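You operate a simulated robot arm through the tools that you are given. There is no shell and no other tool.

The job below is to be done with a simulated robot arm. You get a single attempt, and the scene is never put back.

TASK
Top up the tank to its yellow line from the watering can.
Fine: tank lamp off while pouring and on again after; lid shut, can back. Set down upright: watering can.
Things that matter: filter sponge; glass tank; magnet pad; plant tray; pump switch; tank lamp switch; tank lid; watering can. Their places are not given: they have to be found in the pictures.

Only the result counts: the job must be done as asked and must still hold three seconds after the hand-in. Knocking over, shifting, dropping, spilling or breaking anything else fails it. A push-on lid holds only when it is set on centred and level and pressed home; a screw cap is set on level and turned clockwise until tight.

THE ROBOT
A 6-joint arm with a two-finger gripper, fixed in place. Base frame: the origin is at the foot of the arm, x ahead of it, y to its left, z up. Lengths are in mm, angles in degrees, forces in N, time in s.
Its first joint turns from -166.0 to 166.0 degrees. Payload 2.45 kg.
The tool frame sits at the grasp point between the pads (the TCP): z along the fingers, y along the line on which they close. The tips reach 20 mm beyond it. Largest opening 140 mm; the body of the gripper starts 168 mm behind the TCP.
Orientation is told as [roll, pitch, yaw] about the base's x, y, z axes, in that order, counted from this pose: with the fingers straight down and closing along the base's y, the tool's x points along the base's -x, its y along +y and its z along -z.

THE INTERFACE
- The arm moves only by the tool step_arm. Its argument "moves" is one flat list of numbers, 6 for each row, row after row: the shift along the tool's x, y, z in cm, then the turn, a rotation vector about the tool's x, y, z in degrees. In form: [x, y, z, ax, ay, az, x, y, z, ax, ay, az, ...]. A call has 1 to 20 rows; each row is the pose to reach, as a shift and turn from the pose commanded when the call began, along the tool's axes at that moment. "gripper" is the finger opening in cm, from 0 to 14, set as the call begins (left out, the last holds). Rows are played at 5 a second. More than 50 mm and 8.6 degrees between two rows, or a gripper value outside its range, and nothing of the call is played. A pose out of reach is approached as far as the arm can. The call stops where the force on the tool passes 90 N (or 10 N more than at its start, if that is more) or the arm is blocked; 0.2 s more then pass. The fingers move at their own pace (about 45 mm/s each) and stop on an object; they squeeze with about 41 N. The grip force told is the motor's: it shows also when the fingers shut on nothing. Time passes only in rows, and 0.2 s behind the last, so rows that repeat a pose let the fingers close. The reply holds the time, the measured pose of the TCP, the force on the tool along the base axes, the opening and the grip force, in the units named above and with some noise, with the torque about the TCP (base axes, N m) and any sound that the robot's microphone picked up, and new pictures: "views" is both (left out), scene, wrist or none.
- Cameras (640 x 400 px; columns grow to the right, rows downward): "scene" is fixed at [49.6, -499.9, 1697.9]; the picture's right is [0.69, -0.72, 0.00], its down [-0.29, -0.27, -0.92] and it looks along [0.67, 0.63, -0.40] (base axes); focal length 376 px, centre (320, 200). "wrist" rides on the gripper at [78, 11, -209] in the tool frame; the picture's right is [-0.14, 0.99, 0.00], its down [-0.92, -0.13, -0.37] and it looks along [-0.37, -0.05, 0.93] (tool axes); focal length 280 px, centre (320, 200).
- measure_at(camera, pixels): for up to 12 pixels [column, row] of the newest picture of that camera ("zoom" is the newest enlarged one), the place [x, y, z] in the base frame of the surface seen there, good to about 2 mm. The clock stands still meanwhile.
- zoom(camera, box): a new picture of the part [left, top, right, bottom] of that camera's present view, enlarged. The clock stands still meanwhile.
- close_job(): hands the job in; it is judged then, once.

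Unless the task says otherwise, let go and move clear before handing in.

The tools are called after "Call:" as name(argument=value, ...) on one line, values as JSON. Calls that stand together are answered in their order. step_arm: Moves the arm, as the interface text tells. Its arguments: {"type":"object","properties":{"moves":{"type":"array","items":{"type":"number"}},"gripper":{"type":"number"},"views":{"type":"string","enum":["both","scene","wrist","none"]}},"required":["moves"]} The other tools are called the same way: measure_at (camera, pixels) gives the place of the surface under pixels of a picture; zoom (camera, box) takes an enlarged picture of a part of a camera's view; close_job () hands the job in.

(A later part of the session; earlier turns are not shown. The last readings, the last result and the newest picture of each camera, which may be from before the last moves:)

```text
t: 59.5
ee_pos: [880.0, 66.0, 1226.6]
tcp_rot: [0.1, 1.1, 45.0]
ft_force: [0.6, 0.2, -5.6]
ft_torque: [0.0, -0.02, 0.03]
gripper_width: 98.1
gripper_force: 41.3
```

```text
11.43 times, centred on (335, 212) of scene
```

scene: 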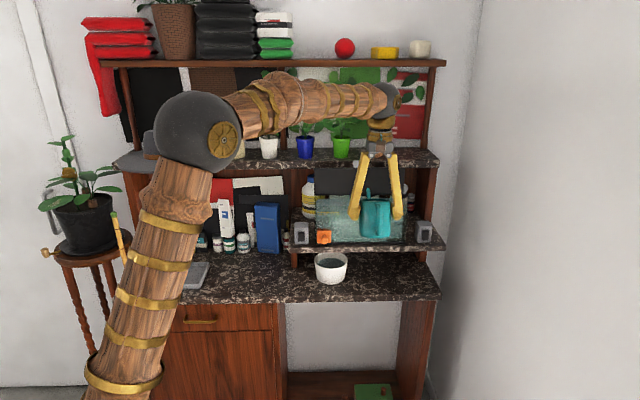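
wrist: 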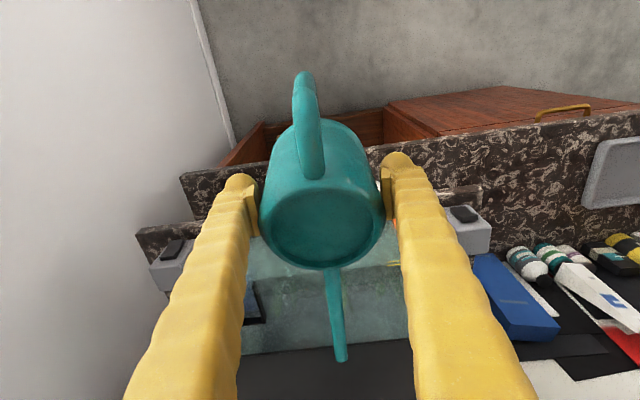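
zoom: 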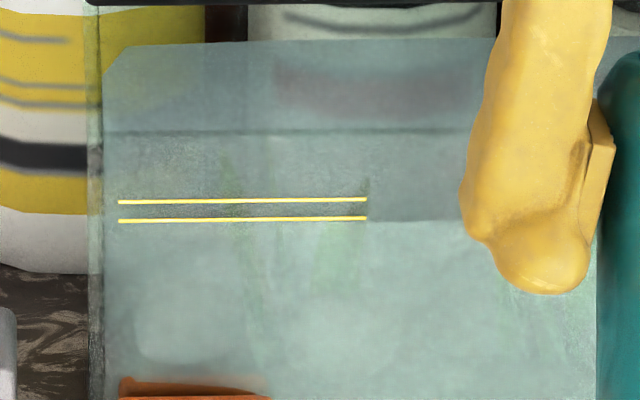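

The view is clear now, with the waterline at zoom y≈221 and no flow visible at 16°. I'll tilt to 20° about the tip and hold a second.

Call:
step_arm(moves=[0.04, 0, -0.55, 0, 2, 0, 0.08, 0, -1.11, 0, 4, 0, 0.08, 0, -1.11, 0, 4, 0, 0.08, 0, -1.11, 0, 4, 0, 0.08, 0, -1.11, 0, 4, 0], views="wrist")

Call:
zoom(camera="scene", box=[305, 155, 425, 250])

Call:
zoom(camera="scene", box=[310, 195, 360, 230])

```text
t: 60.7
ee_pos: [879.1, 67.1, 1238.2]
tcp_rot: [0.1, 5.2, 44.9]
ft_force: [0.2, 0.2, -5.6]
ft_torque: [0.01, 0.0, 0.01]
gripper_width: 98.2
gripper_force: 40.5
```

wrist: 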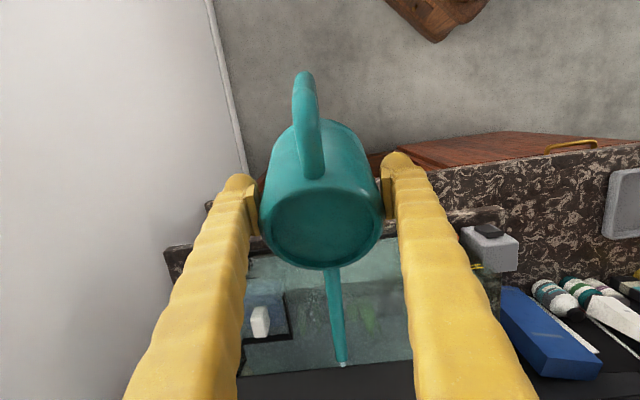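

```text
4.21 times, centred on (365, 202) of scene
```

zoom: 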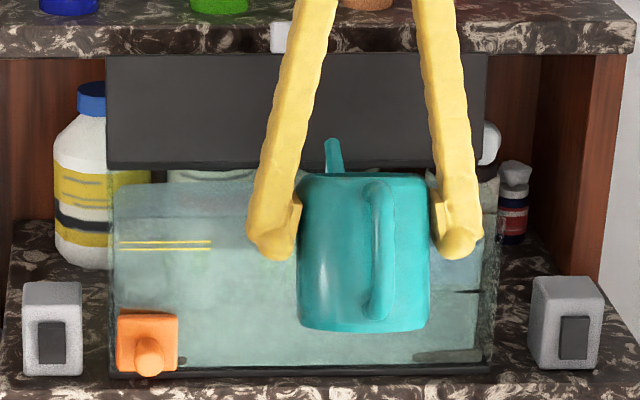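

```text
11.43 times, centred on (335, 212) of scene
```

zoom: 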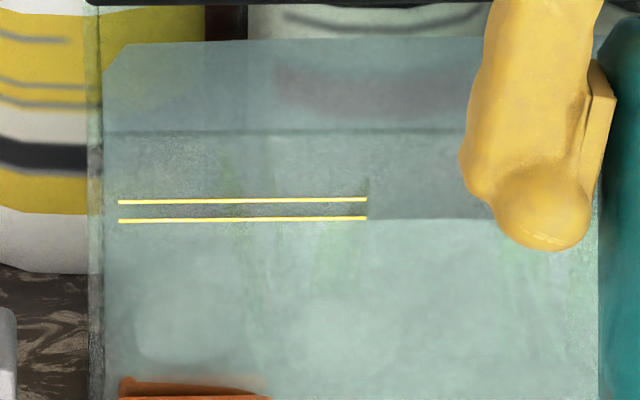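

There's a small bright spot at the spout tip at wrist (342,362), perhaps the first water. I'll zoom in there.

Call:
zoom(camera="wrist", box=[310, 320, 375, 390])

Call:
zoom(camera="scene", box=[325, 205, 355, 225])

```text
5.71 times, centred on (342, 355) of wrist
```

zoom: 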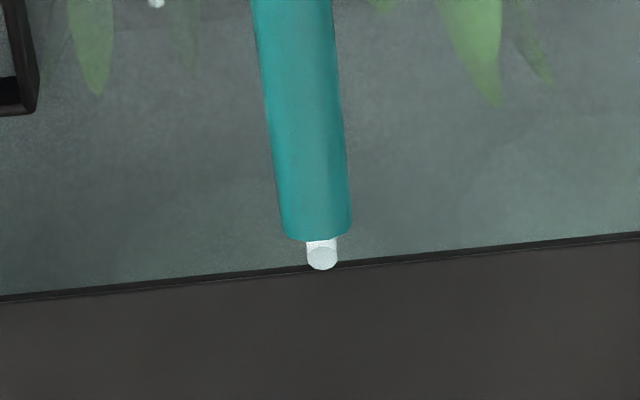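

```text
16.00 times, centred on (340, 215) of scene
```

zoom: 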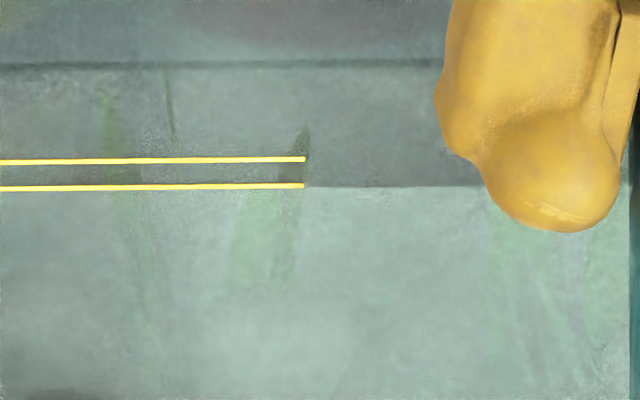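

Water is flowing from the tip as a thin white stream. The waterline is now level with the lower line (zoom y≈186); I'll hold for about 2 s and recheck.

Call:
step_arm(moves=[0, 0, 0, 0, 0, 0, 0, 0, 0, 0, 0, 0, 0, 0, 0, 0, 0, 0, 0, 0, 0, 0, 0, 0, 0, 0, 0, 0, 0, 0, 0, 0, 0, 0, 0, 0, 0, 0, 0, 0, 0, 0, 0, 0, 0, 0, 0, 0, 0, 0, 0, 0, 0, 0, 0, 0, 0, 0, 0, 0], views="wrist")

Call:
zoom(camera="wrist", box=[310, 320, 375, 390])

Call:
zoom(camera="scene", box=[325, 205, 355, 225])

```text
t: 62.9
ee_pos: [879.4, 66.9, 1238.8]
tcp_rot: [0.2, 5.1, 45.0]
ft_force: [0.4, -0.2, -5.3]
ft_torque: [0.01, 0.02, 0.03]
gripper_width: 98.1
gripper_force: 40.6
```

wrist: 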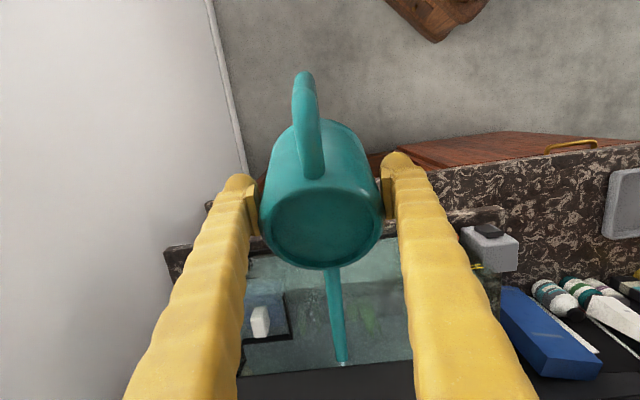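

```text
5.71 times, centred on (342, 355) of wrist
```

zoom: 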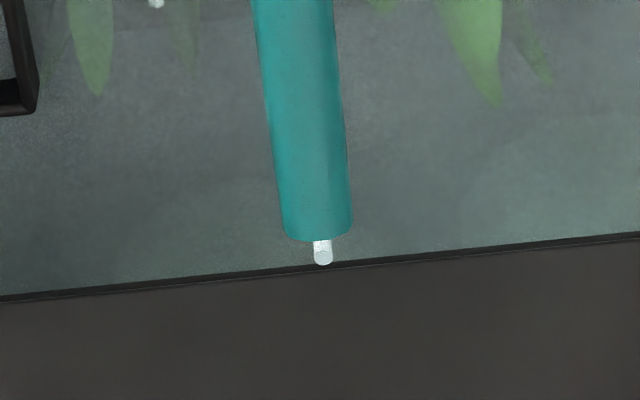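

```text
16.00 times, centred on (340, 215) of scene
```

zoom: 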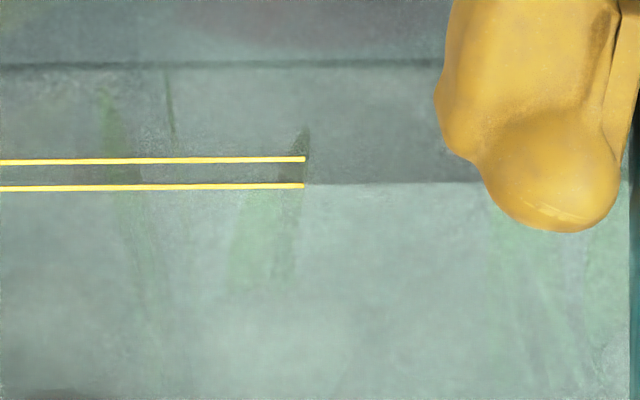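

The stream is thinning and the line rose only slightly (y≈184), so flow stops by itself at each tilt. I'll tilt to 24° and hold.

Call:
step_arm(moves=[0.03, 0, -0.37, 0, 1.33, 0, 0.06, 0, -0.74, 0, 2.67, 0, 0.1, 0, -1.1, 0, 4, 0, 0.1, 0, -1.1, 0, 4, 0, 0.1, 0, -1.1, 0, 4, 0, 0.1, 0, -1.1, 0, 4, 0, 0.1, 0, -1.1, 0, 4, 0, 0.1, 0, -1.1, 0, 4, 0, 0.1, 0, -1.1, 0, 4, 0, 0.1, 0, -1.1, 0, 4, 0], views="wrist")

Call:
zoom(camera="wrist", box=[310, 320, 375, 390])

Call:
zoom(camera="scene", box=[325, 205, 355, 225])

```text
t: 65.1
ee_pos: [880.0, 65.9, 1248.7]
tcp_rot: [0.1, 9.0, 44.9]
ft_force: [0.7, 0.2, -4.6]
ft_torque: [0.0, -0.03, 0.01]
gripper_width: 98.1
gripper_force: 41.4
```

wrist: 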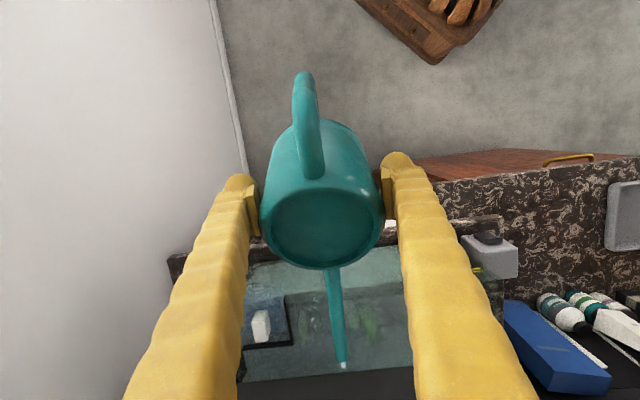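

```text
5.71 times, centred on (342, 355) of wrist
```

zoom: 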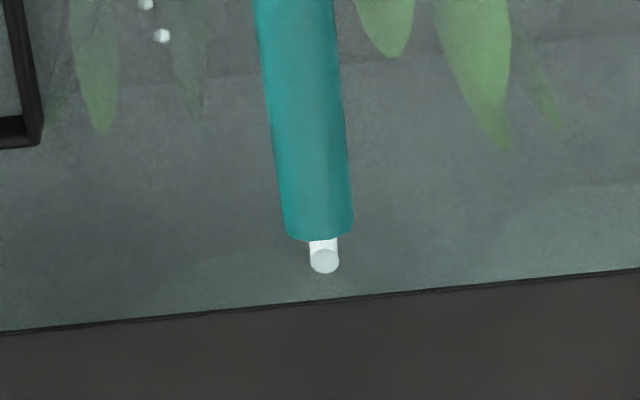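

```text
16.00 times, centred on (340, 215) of scene
```

zoom: 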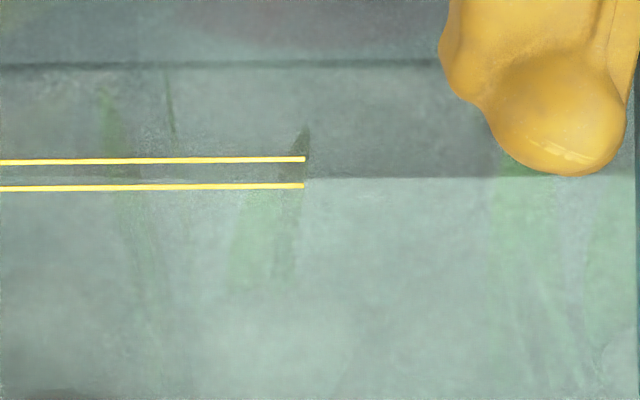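

The waterline is now at y≈178 (lines at 186 and 159) and still flowing. I'll hold 1.6 s more and try measuring the water surface from above.

Call:
step_arm(moves=[0, 0, 0, 0, 0, 0, 0, 0, 0, 0, 0, 0, 0, 0, 0, 0, 0, 0, 0, 0, 0, 0, 0, 0, 0, 0, 0, 0, 0, 0, 0, 0, 0, 0, 0, 0, 0, 0, 0, 0, 0, 0, 0, 0, 0, 0, 0, 0], views="wrist")

Call:
measure_at(camera="wrist", pixels=[[300, 300], [300, 340], [370, 300], [380, 340], [285, 280], [270, 365], [262, 322], [390, 260], [350, 280], [365, 360], [310, 360], [475, 270]])

Call:
zoom(camera="wrist", box=[310, 320, 375, 390])

Call:
zoom(camera="scene", box=[325, 205, 355, 225])

```text
t: 66.9
ee_pos: [880.2, 65.2, 1248.6]
tcp_rot: [0.1, 9.1, 44.9]
ft_force: [-0.6, -0.1, -4.7]
ft_torque: [-0.03, 0.03, 0.01]
gripper_width: 97.8
gripper_force: 40.7
```

wrist: 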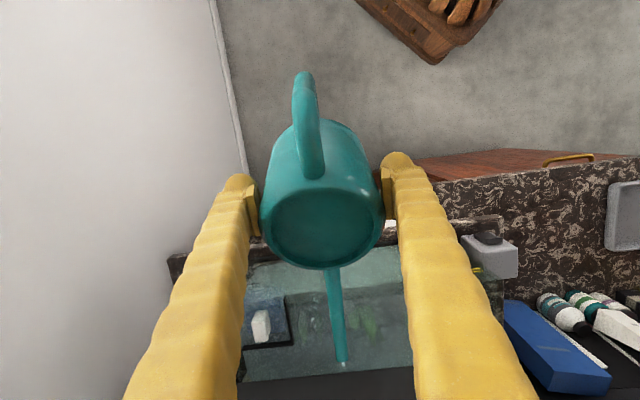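

```text
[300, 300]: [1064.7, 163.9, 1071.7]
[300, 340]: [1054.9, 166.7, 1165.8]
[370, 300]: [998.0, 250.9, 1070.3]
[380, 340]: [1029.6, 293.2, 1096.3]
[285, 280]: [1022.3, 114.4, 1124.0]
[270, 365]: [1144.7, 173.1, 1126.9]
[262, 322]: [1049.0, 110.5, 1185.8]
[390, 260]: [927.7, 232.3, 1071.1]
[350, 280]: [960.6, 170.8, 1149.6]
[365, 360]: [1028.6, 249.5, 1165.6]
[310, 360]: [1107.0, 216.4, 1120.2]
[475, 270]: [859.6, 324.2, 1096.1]
```

```text
5.71 times, centred on (342, 355) of wrist
```

zoom: 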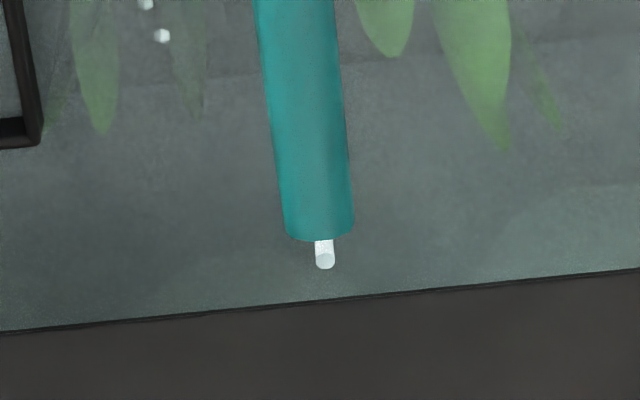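

```text
16.00 times, centred on (340, 215) of scene
```

zoom: 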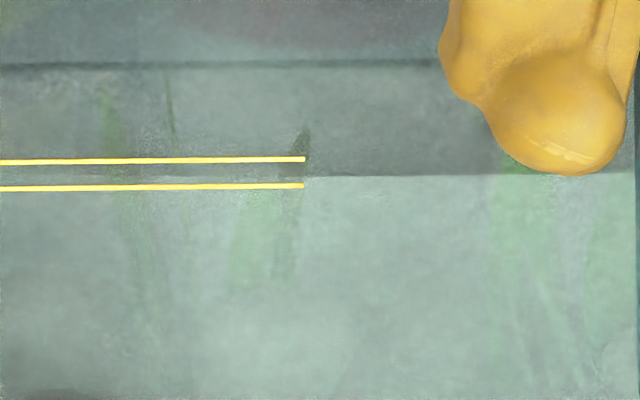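

Measuring from above gives a water surface at z≈1165.7 (it was ≈1162.7 at the start), so the scene view overstates the level by parallax. I'll measure the two lines' heights more carefully.

Call:
zoom(camera="scene", box=[315, 207, 345, 219])

Call:
measure_at(camera="wrist", pixels=[[300, 345], [295, 338], [305, 345], [310, 340], [360, 365], [370, 362], [375, 365], [360, 358], [350, 330], [300, 330], [310, 330], [380, 330]])

```text
16.00 times, centred on (330, 213) of scene
```

zoom: 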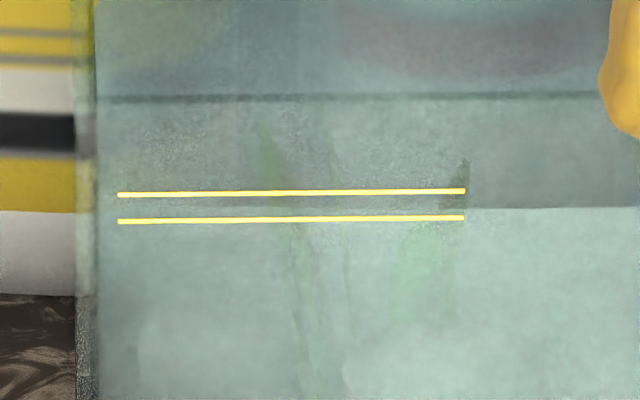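

```text
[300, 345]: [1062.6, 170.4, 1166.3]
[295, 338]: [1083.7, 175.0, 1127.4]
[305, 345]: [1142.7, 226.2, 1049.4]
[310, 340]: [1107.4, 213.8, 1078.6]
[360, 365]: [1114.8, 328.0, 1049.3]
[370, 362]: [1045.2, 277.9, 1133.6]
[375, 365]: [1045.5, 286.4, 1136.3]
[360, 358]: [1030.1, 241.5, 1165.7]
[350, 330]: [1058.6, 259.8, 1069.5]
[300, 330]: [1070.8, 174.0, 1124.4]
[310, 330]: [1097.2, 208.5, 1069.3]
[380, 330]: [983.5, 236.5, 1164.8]
```

Several pixels hit the water surface at z≈1165–1166. I'll measure both yellow lines at several points in this zoom.

Call:
measure_at(camera="zoom", pixels=[[150, 194], [250, 193], [350, 192], [400, 191.5], [440, 191], [200, 193.5], [150, 221], [250, 220], [350, 219], [400, 218.5], [440, 218], [200, 220.5]])

Call:
measure_at(camera="zoom", pixels=[[500, 203], [500, 206], [500, 208], [500, 210], [500, 213], [540, 207], [560, 205], [580, 207], [520, 207], [550, 150], [500, 170], [480, 190]])

```text
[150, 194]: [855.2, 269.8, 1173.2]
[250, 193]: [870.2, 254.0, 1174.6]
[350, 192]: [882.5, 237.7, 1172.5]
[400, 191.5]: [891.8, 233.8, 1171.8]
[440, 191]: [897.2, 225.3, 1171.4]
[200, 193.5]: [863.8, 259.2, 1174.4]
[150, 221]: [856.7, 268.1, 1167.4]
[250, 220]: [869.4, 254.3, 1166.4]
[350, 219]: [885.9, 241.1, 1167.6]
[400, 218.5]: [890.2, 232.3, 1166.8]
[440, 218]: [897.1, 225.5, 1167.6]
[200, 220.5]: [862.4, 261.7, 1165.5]
```

```text
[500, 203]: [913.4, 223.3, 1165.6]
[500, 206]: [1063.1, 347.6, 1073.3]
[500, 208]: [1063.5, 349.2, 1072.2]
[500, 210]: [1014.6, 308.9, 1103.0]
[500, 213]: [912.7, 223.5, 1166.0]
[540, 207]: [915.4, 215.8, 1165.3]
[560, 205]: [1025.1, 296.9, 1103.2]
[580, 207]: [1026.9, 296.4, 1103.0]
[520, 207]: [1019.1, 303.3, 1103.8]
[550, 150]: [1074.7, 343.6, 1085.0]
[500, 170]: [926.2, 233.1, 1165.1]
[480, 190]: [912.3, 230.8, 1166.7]
```

The lines are at z≈1166.9 and 1173.0 and the water is at ≈1165.7, so I'm aiming for about 1170 between them, roughly 4 mm more. I'll tilt to 28° and hold about 2 s.

Call:
step_arm(moves=[0.03, 0, -0.38, 0, 1.33, 0, 0.07, 0, -0.75, 0, 2.67, 0, 0.1, 0, -1.13, 0, 4, 0, 0.1, 0, -1.13, 0, 4, 0, 0.1, 0, -1.13, 0, 4, 0, 0.1, 0, -1.13, 0, 4, 0, 0.1, 0, -1.13, 0, 4, 0, 0.1, 0, -1.13, 0, 4, 0, 0.1, 0, -1.13, 0, 4, 0, 0.1, 0, -1.13, 0, 4, 0, 0.1, 0, -1.13, 0, 4, 0, 0.1, 0, -1.13, 0, 4, 0], views="wrist")

Call:
zoom(camera="wrist", box=[310, 320, 375, 390])

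Call:
zoom(camera="scene", box=[315, 207, 345, 219])

Call:
measure_at(camera="zoom", pixels=[[500, 200], [510, 195], [500, 213], [540, 203], [480, 180], [520, 190], [550, 170], [500, 170], [530, 180], [560, 190], [490, 160], [570, 150]])

```text
t: 69.5
ee_pos: [881.4, 66.0, 1259.5]
tcp_rot: [0.1, 13.1, 45.0]
ft_force: [0.0, 1.2, -3.3]
ft_torque: [0.04, 0.0, -0.01]
gripper_width: 97.9
gripper_force: 41.0
```

wrist: 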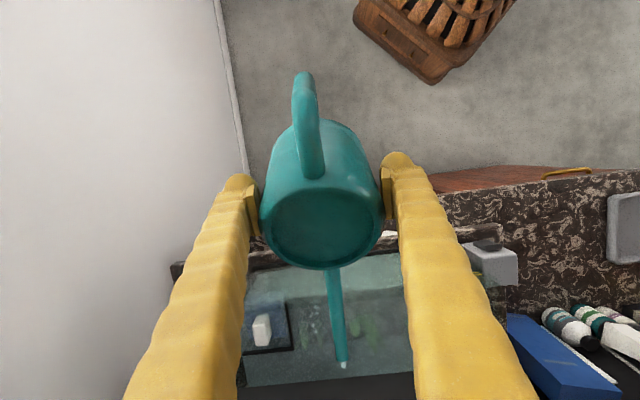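

```text
5.71 times, centred on (342, 355) of wrist
```

zoom: 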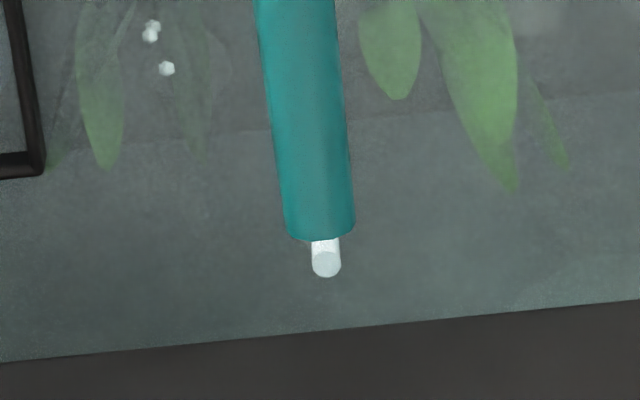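

```text
16.00 times, centred on (330, 213) of scene
```

zoom: 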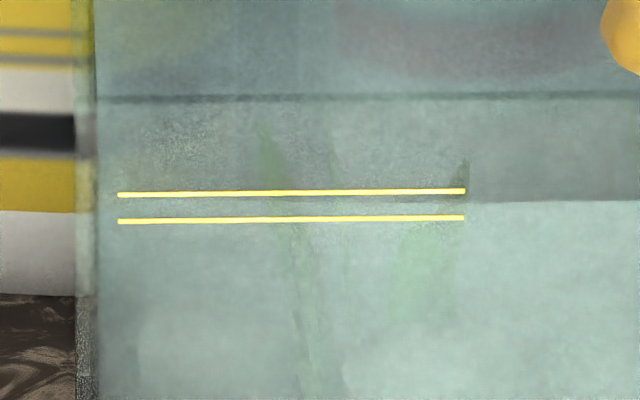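

```text
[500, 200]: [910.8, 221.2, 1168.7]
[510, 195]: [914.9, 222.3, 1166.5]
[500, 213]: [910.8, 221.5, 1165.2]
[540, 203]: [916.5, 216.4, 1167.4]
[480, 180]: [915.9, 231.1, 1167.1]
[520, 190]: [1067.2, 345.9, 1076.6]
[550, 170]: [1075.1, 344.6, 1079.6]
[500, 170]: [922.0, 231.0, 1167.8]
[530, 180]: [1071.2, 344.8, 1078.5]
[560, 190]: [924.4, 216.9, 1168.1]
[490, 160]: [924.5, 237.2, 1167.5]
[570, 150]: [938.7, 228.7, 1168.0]
```

The surface now reads about 1167.6 with water still flowing. I'll hold another 2 s at this tilt.

Call:
step_arm(moves=[0, 0, 0, 0, 0, 0, 0, 0, 0, 0, 0, 0, 0, 0, 0, 0, 0, 0, 0, 0, 0, 0, 0, 0, 0, 0, 0, 0, 0, 0, 0, 0, 0, 0, 0, 0, 0, 0, 0, 0, 0, 0, 0, 0, 0, 0, 0, 0, 0, 0, 0, 0, 0, 0, 0, 0, 0, 0, 0, 0], views="wrist")

Call:
zoom(camera="wrist", box=[310, 320, 375, 390])

Call:
zoom(camera="scene", box=[315, 207, 345, 219])

Call:
measure_at(camera="zoom", pixels=[[500, 197], [510, 192], [500, 185], [540, 195], [480, 180], [520, 188], [550, 172], [500, 170], [530, 182], [560, 190], [490, 160], [570, 150]])

```text
t: 71.7
ee_pos: [880.4, 66.5, 1259.5]
tcp_rot: [0.1, 13.0, 44.9]
ft_force: [0.2, 0.6, -4.5]
ft_torque: [-0.01, 0.01, 0.0]
gripper_width: 98.2
gripper_force: 41.1
```

wrist: 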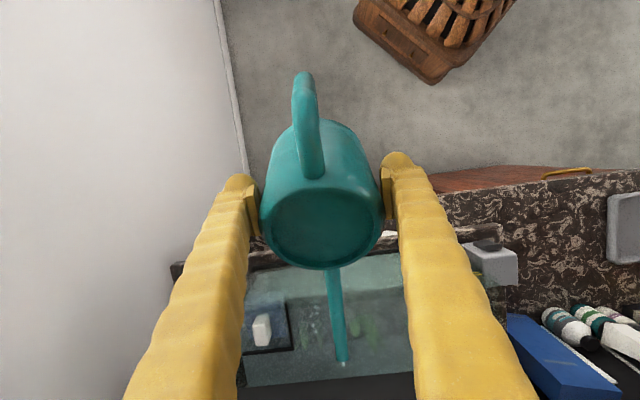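

```text
5.71 times, centred on (342, 355) of wrist
```

zoom: 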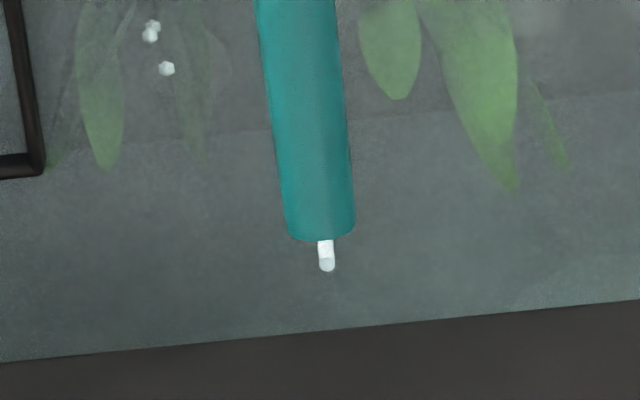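

```text
16.00 times, centred on (330, 213) of scene
```

zoom: 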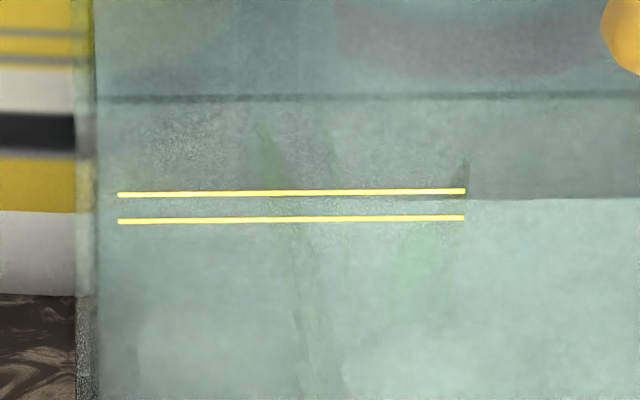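

```text
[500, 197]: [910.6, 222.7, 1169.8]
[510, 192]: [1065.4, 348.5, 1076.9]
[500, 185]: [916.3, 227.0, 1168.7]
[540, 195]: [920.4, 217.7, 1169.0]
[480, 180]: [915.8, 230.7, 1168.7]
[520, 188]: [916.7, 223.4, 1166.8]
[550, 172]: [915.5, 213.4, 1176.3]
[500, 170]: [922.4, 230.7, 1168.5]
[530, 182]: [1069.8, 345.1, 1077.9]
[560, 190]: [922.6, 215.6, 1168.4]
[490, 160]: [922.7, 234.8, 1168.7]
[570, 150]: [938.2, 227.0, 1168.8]
```

The surface is now about 1168.5 and the flow is tapering. I'll tilt to 30.5° and hold 2 s for the last 1.5 mm.

Call:
step_arm(moves=[0.05, 0, -0.37, 0, 1.25, 0, 0.1, 0, -0.73, 0, 2.5, 0, 0.1, 0, -0.73, 0, 2.5, 0, 0.1, 0, -0.73, 0, 2.5, 0, 0.1, 0, -0.73, 0, 2.5, 0, 0.1, 0, -0.73, 0, 2.5, 0, 0.1, 0, -0.73, 0, 2.5, 0, 0.1, 0, -0.73, 0, 2.5, 0, 0.1, 0, -0.73, 0, 2.5, 0, 0.1, 0, -0.73, 0, 2.5, 0, 0.1, 0, -0.73, 0, 2.5, 0, 0.1, 0, -0.73, 0, 2.5, 0], views="wrist")

Call:
zoom(camera="wrist", box=[310, 320, 375, 390])

Call:
zoom(camera="scene", box=[315, 207, 345, 219])

Call:
measure_at(camera="zoom", pixels=[[500, 192], [510, 188], [500, 185], [540, 185], [480, 180], [520, 180], [550, 165], [500, 170], [530, 175], [560, 180], [490, 160], [570, 150]])

```text
t: 74.3
ee_pos: [882.1, 66.2, 1266.4]
tcp_rot: [0.0, 15.5, 44.9]
ft_force: [-0.3, -0.2, -2.8]
ft_torque: [0.03, 0.02, -0.01]
gripper_width: 98.1
gripper_force: 40.9
```

wrist: 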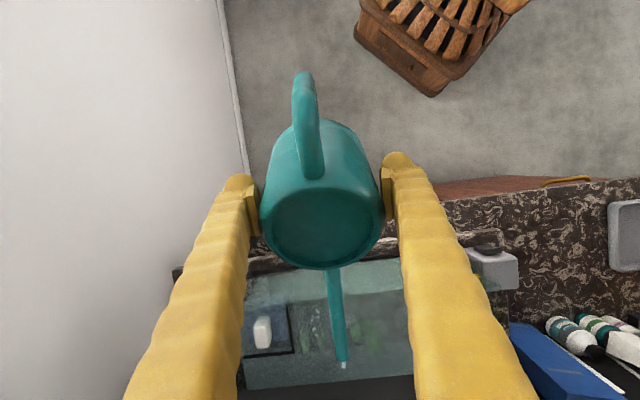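

```text
5.71 times, centred on (342, 355) of wrist
```

zoom: 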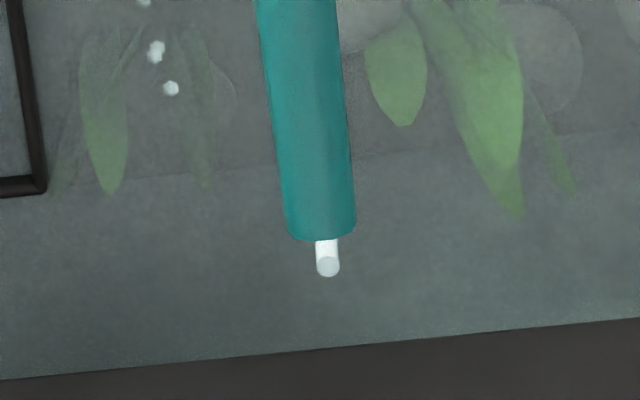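

```text
16.00 times, centred on (330, 213) of scene
```

zoom: 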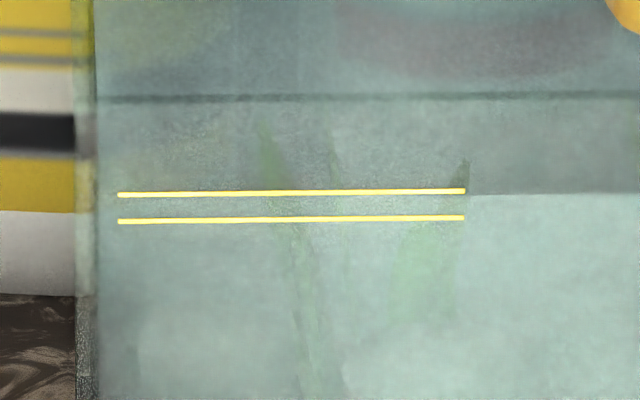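

```text
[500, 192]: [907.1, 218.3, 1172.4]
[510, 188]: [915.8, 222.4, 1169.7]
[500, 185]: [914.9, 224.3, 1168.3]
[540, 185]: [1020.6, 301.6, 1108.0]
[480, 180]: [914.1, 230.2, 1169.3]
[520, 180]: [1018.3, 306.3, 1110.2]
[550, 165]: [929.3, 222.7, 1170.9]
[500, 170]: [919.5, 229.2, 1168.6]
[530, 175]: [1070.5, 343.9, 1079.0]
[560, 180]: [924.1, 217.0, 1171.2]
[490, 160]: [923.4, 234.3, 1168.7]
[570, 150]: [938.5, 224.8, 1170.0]
```

The surface averages about 1169.5, nearly mid-band. I'll let it run about one more second and then tilt back upright.

Call:
step_arm(moves=[0, 0, 0, 0, 0, 0, 0, 0, 0, 0, 0, 0, 0, 0, 0, 0, 0, 0, 0, 0, 0, 0, 0, 0], views="none")

Call:
zoom(camera="scene", box=[315, 207, 345, 219])

Call:
measure_at(camera="zoom", pixels=[[500, 190], [510, 186], [500, 185], [540, 183], [480, 180], [520, 178], [550, 165], [500, 170], [535, 175], [560, 180], [490, 160], [570, 150]])

```text
t: 75.3
ee_pos: [882.7, 67.2, 1267.1]
tcp_rot: [0.1, 15.7, 44.9]
ft_force: [-0.2, 0.8, -4.8]
ft_torque: [0.0, -0.01, 0.02]
gripper_width: 97.9
gripper_force: 41.5
```

```text
16.00 times, centred on (330, 213) of scene
```

zoom: 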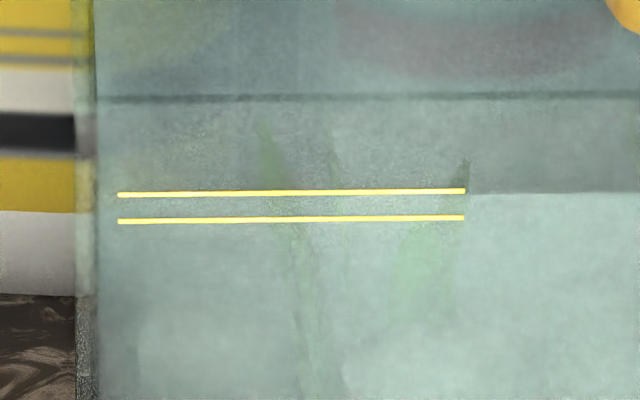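

```text
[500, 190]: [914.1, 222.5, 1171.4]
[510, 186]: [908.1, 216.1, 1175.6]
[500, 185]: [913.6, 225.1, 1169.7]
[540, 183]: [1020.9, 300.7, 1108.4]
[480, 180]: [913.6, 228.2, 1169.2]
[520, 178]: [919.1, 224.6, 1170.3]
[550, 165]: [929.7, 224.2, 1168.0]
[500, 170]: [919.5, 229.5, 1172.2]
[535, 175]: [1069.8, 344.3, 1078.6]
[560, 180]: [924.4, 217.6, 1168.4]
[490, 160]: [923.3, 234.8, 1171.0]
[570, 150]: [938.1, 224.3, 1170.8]
```

The surface averages z≈1170, midway between the lines. I'll tilt the can back upright with the spout still over the tank.

Call:
step_arm(moves=[-0.15, 0, 0.17, 0, -4.36, 0, -0.3, 0, 0.33, 0, -8.71, 0, -0.45, 0, 0.5, 0, -13.07, 0, -0.6, 0, 0.66, 0, -17.43, 0, -0.75, 0, 0.83, 0, -21.79, 0, -0.9, 0, 0.99, 0, -26.14, 0, -1.05, 0, 1.16, 0, -30.5, 0, -1.05, 0, 1.16, 0, -30.5, 0], views="both")

Call:
zoom(camera="wrist", box=[300, 310, 380, 390])

Call:
zoom(camera="scene", box=[305, 155, 425, 250])

```text
t: 77.1
ee_pos: [886.0, 73.0, 1253.1]
tcp_rot: [0.1, -15.0, 45.0]
ft_force: [-0.3, 0.2, -3.8]
ft_torque: [-0.01, 0.02, -0.03]
gripper_width: 98.2
gripper_force: 41.9
```

scene: 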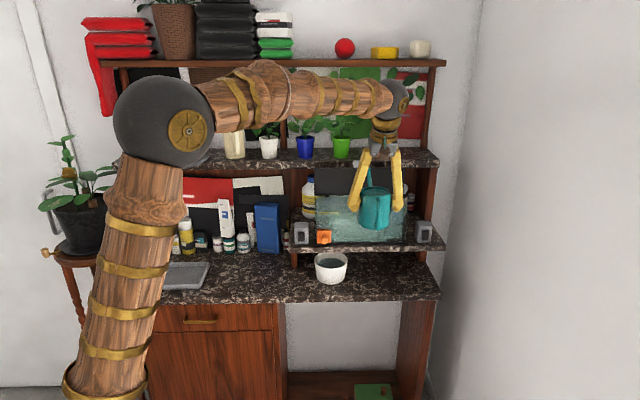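
wrist: 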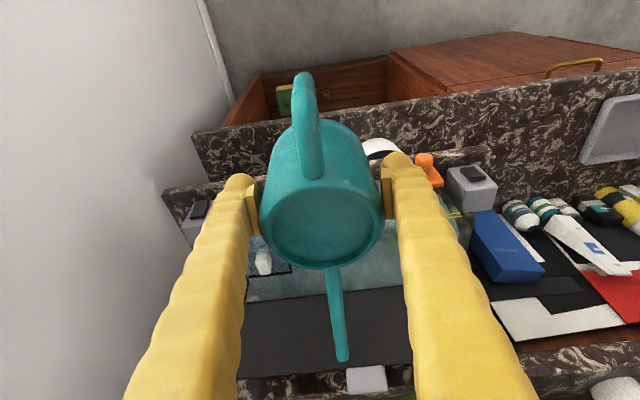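

```text
5.00 times, centred on (340, 350) of wrist
```

zoom: 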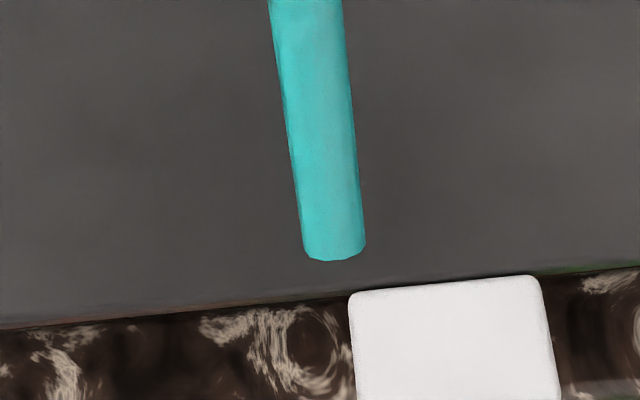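

```text
4.21 times, centred on (365, 202) of scene
```

zoom: 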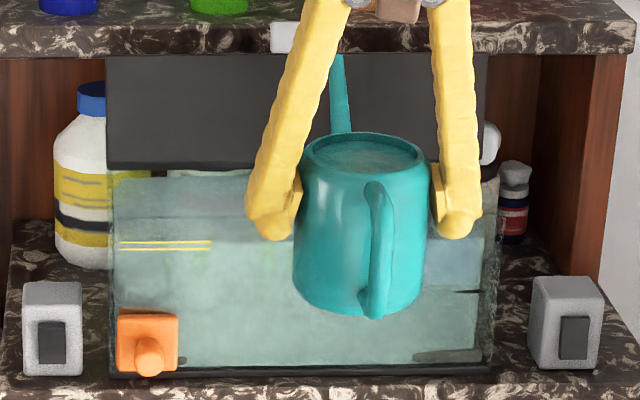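

The flow has stopped and the spout tip is clean. I'll draw the can back a little and recheck the water level.

Call:
step_arm(moves=[0.93, 0, -2.32, 0, 0, 0, 1.86, 0, -4.64, 0, 0, 0], views="none")

Call:
zoom(camera="scene", box=[315, 207, 345, 219])

Call:
measure_at(camera="zoom", pixels=[[500, 188], [510, 180], [600, 170], [620, 160], [480, 180], [520, 175], [550, 165], [500, 170], [590, 180], [560, 180], [490, 160], [570, 150]])

Call:
measure_at(camera="scene", pixels=[[340, 210], [342, 209], [344, 210], [345, 208], [338, 208], [336, 207], [341, 207], [343, 206], [346, 210], [347, 208], [339, 211], [345, 211]])

```text
t: 77.7
ee_pos: [864.5, 50.6, 1293.4]
tcp_rot: [0.1, -14.9, 44.9]
ft_force: [-0.1, 0.4, -4.1]
ft_torque: [0.0, 0.0, 0.01]
gripper_width: 98.1
gripper_force: 40.7
```

```text
16.00 times, centred on (330, 213) of scene
```

zoom: 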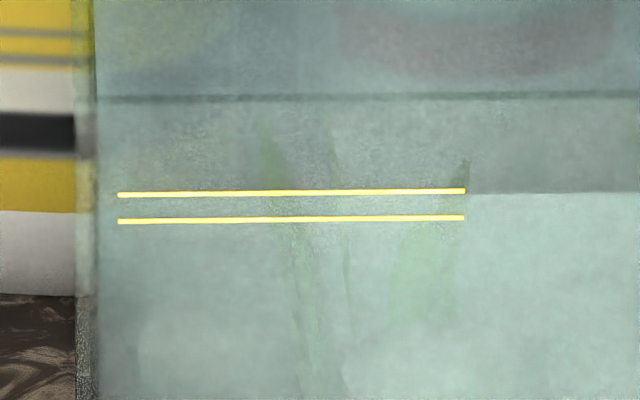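

```text
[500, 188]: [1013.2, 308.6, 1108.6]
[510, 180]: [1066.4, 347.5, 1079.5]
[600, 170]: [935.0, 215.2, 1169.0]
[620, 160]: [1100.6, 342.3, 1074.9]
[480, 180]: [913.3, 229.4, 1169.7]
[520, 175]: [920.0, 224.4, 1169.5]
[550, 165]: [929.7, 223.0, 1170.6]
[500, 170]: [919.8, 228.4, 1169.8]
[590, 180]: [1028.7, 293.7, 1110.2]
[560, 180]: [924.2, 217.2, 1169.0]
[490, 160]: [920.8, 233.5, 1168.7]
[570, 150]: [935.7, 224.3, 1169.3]
```

```text
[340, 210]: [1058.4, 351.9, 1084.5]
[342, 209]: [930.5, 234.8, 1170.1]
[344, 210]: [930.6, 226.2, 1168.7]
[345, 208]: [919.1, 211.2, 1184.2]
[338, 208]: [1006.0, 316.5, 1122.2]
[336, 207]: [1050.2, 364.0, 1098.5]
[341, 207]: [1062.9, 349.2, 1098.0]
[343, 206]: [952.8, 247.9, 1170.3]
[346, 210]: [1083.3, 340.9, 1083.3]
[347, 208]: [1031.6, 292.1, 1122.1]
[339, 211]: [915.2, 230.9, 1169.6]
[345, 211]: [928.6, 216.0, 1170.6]
```

The surface averages z≈1169.6, squarely between the lines (1166.9 and 1173.0). I'll carry the can back along the reverse path, turning the spout left again.

Call:
step_arm(moves=[-0.11, 3.13, 0.83, -1.79, 0, -6.69, -0.21, 6.26, 1.66, -3.58, 0, -13.37, -0.32, 9.39, 2.49, -5.38, 0, -20.06, -0.42, 12.52, 3.32, -7.17, 0, -26.75, -0.53, 15.65, 4.15, -8.96, 0, -33.43, -0.64, 18.78, 4.98, -10.75, 0, -40.12, -0.74, 21.9, 5.81, -12.54, 0, -46.81, -0.85, 25.03, 6.64, -14.34, 0, -53.5, -0.95, 28.16, 7.47, -16.13, 0, -60.18, -1.06, 31.29, 8.3, -17.92, 0, -66.87, -1.17, 34.42, 9.13, -19.71, 0, -73.56, -1.27, 37.55, 9.96, -21.5, 0, -80.24, -1.38, 40.68, 10.79, -23.3, 0, -86.93], views="both")

```text
t: 80.5
ee_pos: [604.0, 366.3, 1191.5]
tcp_rot: [0.1, -15.1, 135.0]
ft_force: [-0.1, 0.2, -3.1]
ft_torque: [-0.05, -0.05, 0.04]
gripper_width: 97.9
gripper_force: 40.5
```

scene: 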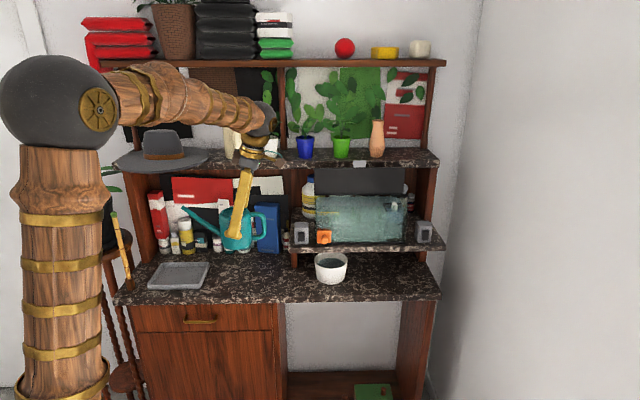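
wrist: 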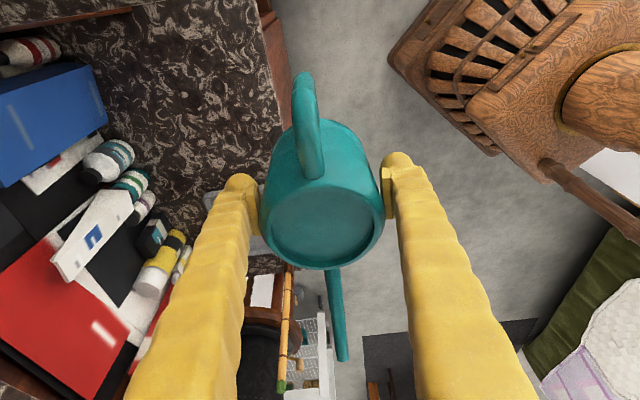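

The can is back in front of its place at s≈168, d≈686, upright. I'll bring it in over its original spot and lower it to about 30 mm above the bench.

Call:
step_arm(moves=[0.65, -2.0, 2.42, 0, 0, 0, 1.3, -5.8, 4.83, 0, 0, 0, 1.94, -9.8, 7.25, 0, 0, 0, 2.59, -13.8, 9.66, 0, 0, 0, 3.3, -17.77, 12.32, 0, 0, 0, 4.17, -17.77, 15.46, 0, 0, 0, 5.1, -17.77, 18.84, 0, 0, 0, 5.97, -17.77, 21.9, 0, 0, 0], views="both")

Call:
zoom(camera="scene", box=[195, 225, 295, 295])

```text
t: 82.3
ee_pos: [731.5, 492.9, 965.2]
tcp_rot: [0.1, -15.1, 135.0]
ft_force: [0.0, -0.3, -3.3]
ft_torque: [-0.03, -0.05, 0.05]
gripper_width: 98.1
gripper_force: 41.2
```

scene: 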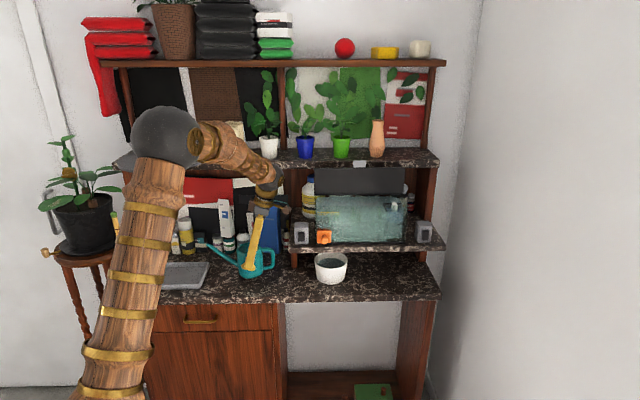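
wrist: 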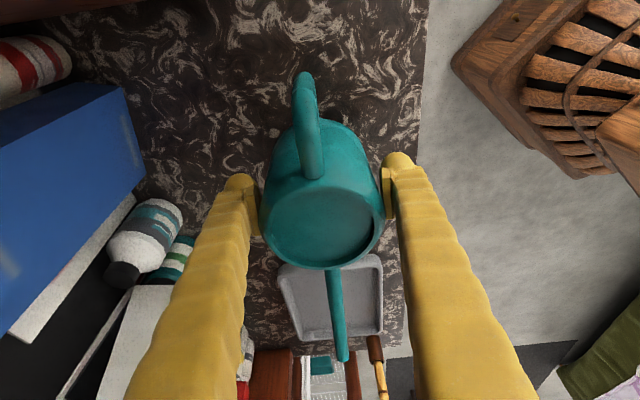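

```text
5.71 times, centred on (245, 260) of scene
```

zoom: 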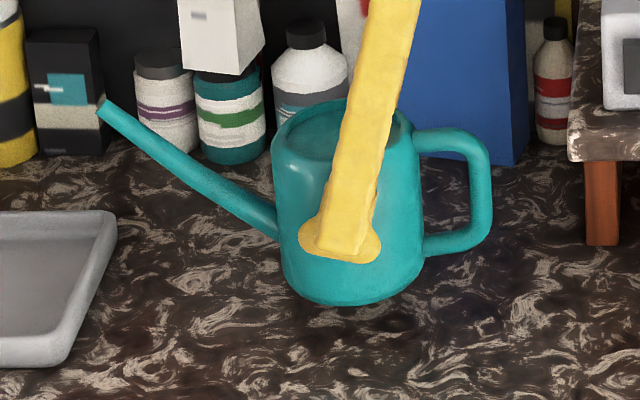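

It matches the view from just after lifting. I'll lower 28 mm and then feel for the bench in small steps.

Call:
step_arm(moves=[0.26, 0.1, 0.97, 0, 0, 0, 0.52, 0.15, 1.93, 0, 0, 0, 0.73, 0.15, 2.7, 0, 0, 0], views="none")

Call:
step_arm(moves=[0.03, 0, 0.1, 0, 0, 0, 0.05, 0, 0.19, 0, 0, 0], views="none")

```text
t: 83.1
ee_pos: [731.2, 492.0, 936.9]
tcp_rot: [0.2, -15.1, 134.9]
ft_force: [-0.1, -0.1, -3.2]
ft_torque: [0.03, -0.01, 0.01]
gripper_width: 98.2
gripper_force: 41.2
```

```text
t: 83.7
ee_pos: [730.4, 492.2, 935.4]
tcp_rot: [0.2, -15.1, 134.8]
ft_force: [-0.5, 0.2, -2.9]
ft_torque: [-0.03, 0.03, -0.06]
gripper_width: 98.0
gripper_force: 41.0
```

Still hanging, with about 3 N of weight. I'll step down another millimetre or so.

Call:
step_arm(moves=[0.02, 0, 0.07, 0, 0, 0], views="none")

Call:
step_arm(moves=[0.02, 0, 0.07, 0, 0, 0], views="none")

```text
t: 84.1
ee_pos: [730.9, 492.6, 935.0]
tcp_rot: [0.2, -15.1, 135.0]
ft_force: [-1.2, 0.8, 5.2]
ft_torque: [-0.33, 0.21, -0.07]
gripper_width: 98.2
gripper_force: 41.2
```

```text
t: 84.5
ee_pos: [730.7, 491.7, 935.5]
tcp_rot: [0.1, -15.1, 134.9]
ft_force: [-0.7, -0.1, 17.6]
ft_torque: [-0.52, 0.2, -0.05]
gripper_width: 98.0
gripper_force: 41.1
```

The can is on the bench (about 17 N upward). I'll ease off 0.7 mm and open the fingers.

Call:
step_arm(moves=[-0.02, 0, -0.06, 0, 0, 0], views="none")

Call:
step_arm(moves=[0, 0, 0, 0, 0, 0, 0, 0, 0, 0, 0, 0, 0, 0, 0, 0, 0, 0], gripper=11.8, views="both")

Call:
zoom(camera="scene", box=[195, 225, 295, 295])

```text
t: 84.9
ee_pos: [731.1, 492.0, 934.4]
tcp_rot: [0.1, -15.1, 135.0]
ft_force: [-0.3, 5.5, 11.6]
ft_torque: [0.43, -0.3, 0.06]
gripper_width: 98.1
gripper_force: 40.8
```

```text
t: 85.7
ee_pos: [730.6, 492.1, 933.4]
tcp_rot: [0.1, -15.1, 135.0]
ft_force: [1.1, 0.1, 0.3]
ft_torque: [0.0, -0.03, -0.01]
gripper_width: 118.4
gripper_force: 0.1
```

scene: 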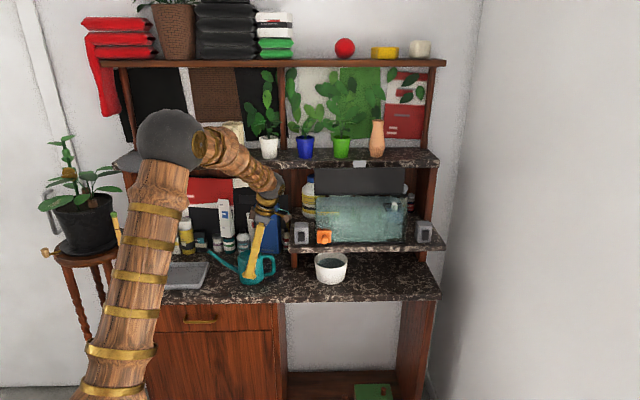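
wrist: 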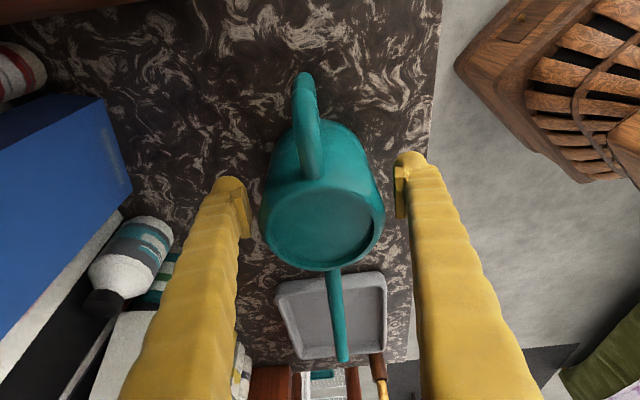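

```text
5.71 times, centred on (245, 260) of scene
```

zoom: 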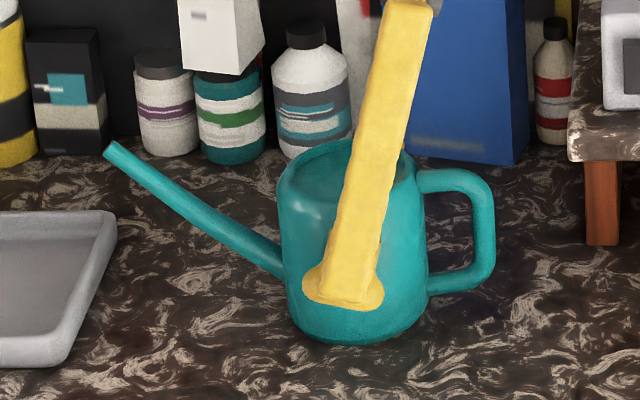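

The can stands upright on its original spot, matching the earlier picture (spout tip at zoom (108,148)). I'll withdraw straight up and then forward.

Call:
step_arm(moves=[-0.78, 0, -2.9, 0, 0, 0, -1.9, 0, -7.08, 0, 0, 0, -3.1, 0, -11.6, 0, 0, 0, -4.3, 0, -16.0, 0, 0, 0, -5.4, 0, -20.1, 0, 0, 0, -6.09, 0, -22.7, 0, 0, 0, -6.09, 4.0, -22.7, 0, 0, 0, -6.09, 8.5, -22.7, 0, 0, 0], views="both")

Call:
zoom(camera="scene", box=[195, 225, 295, 295])

```text
t: 87.5
ee_pos: [673.2, 432.8, 1168.4]
tcp_rot: [0.2, -15.0, 135.0]
ft_force: [-0.2, 0.9, -0.6]
ft_torque: [0.0, 0.04, 0.0]
gripper_width: 118.0
gripper_force: 0.0
```

scene: 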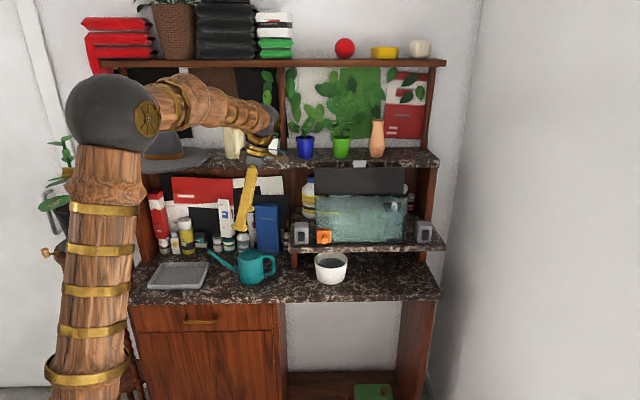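
wrist: 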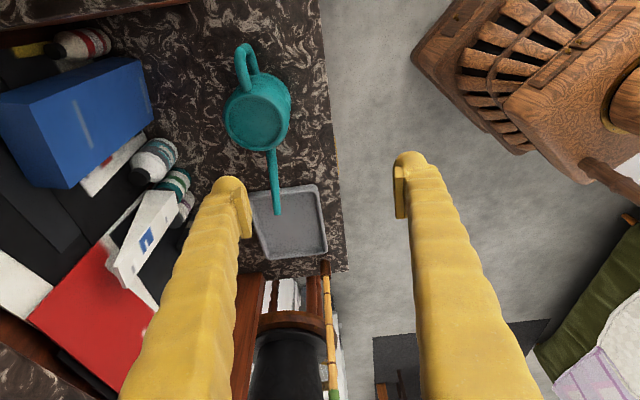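

```text
5.71 times, centred on (245, 260) of scene
```

zoom: 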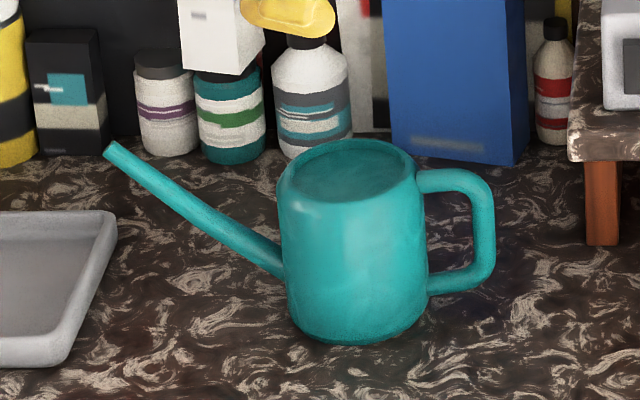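

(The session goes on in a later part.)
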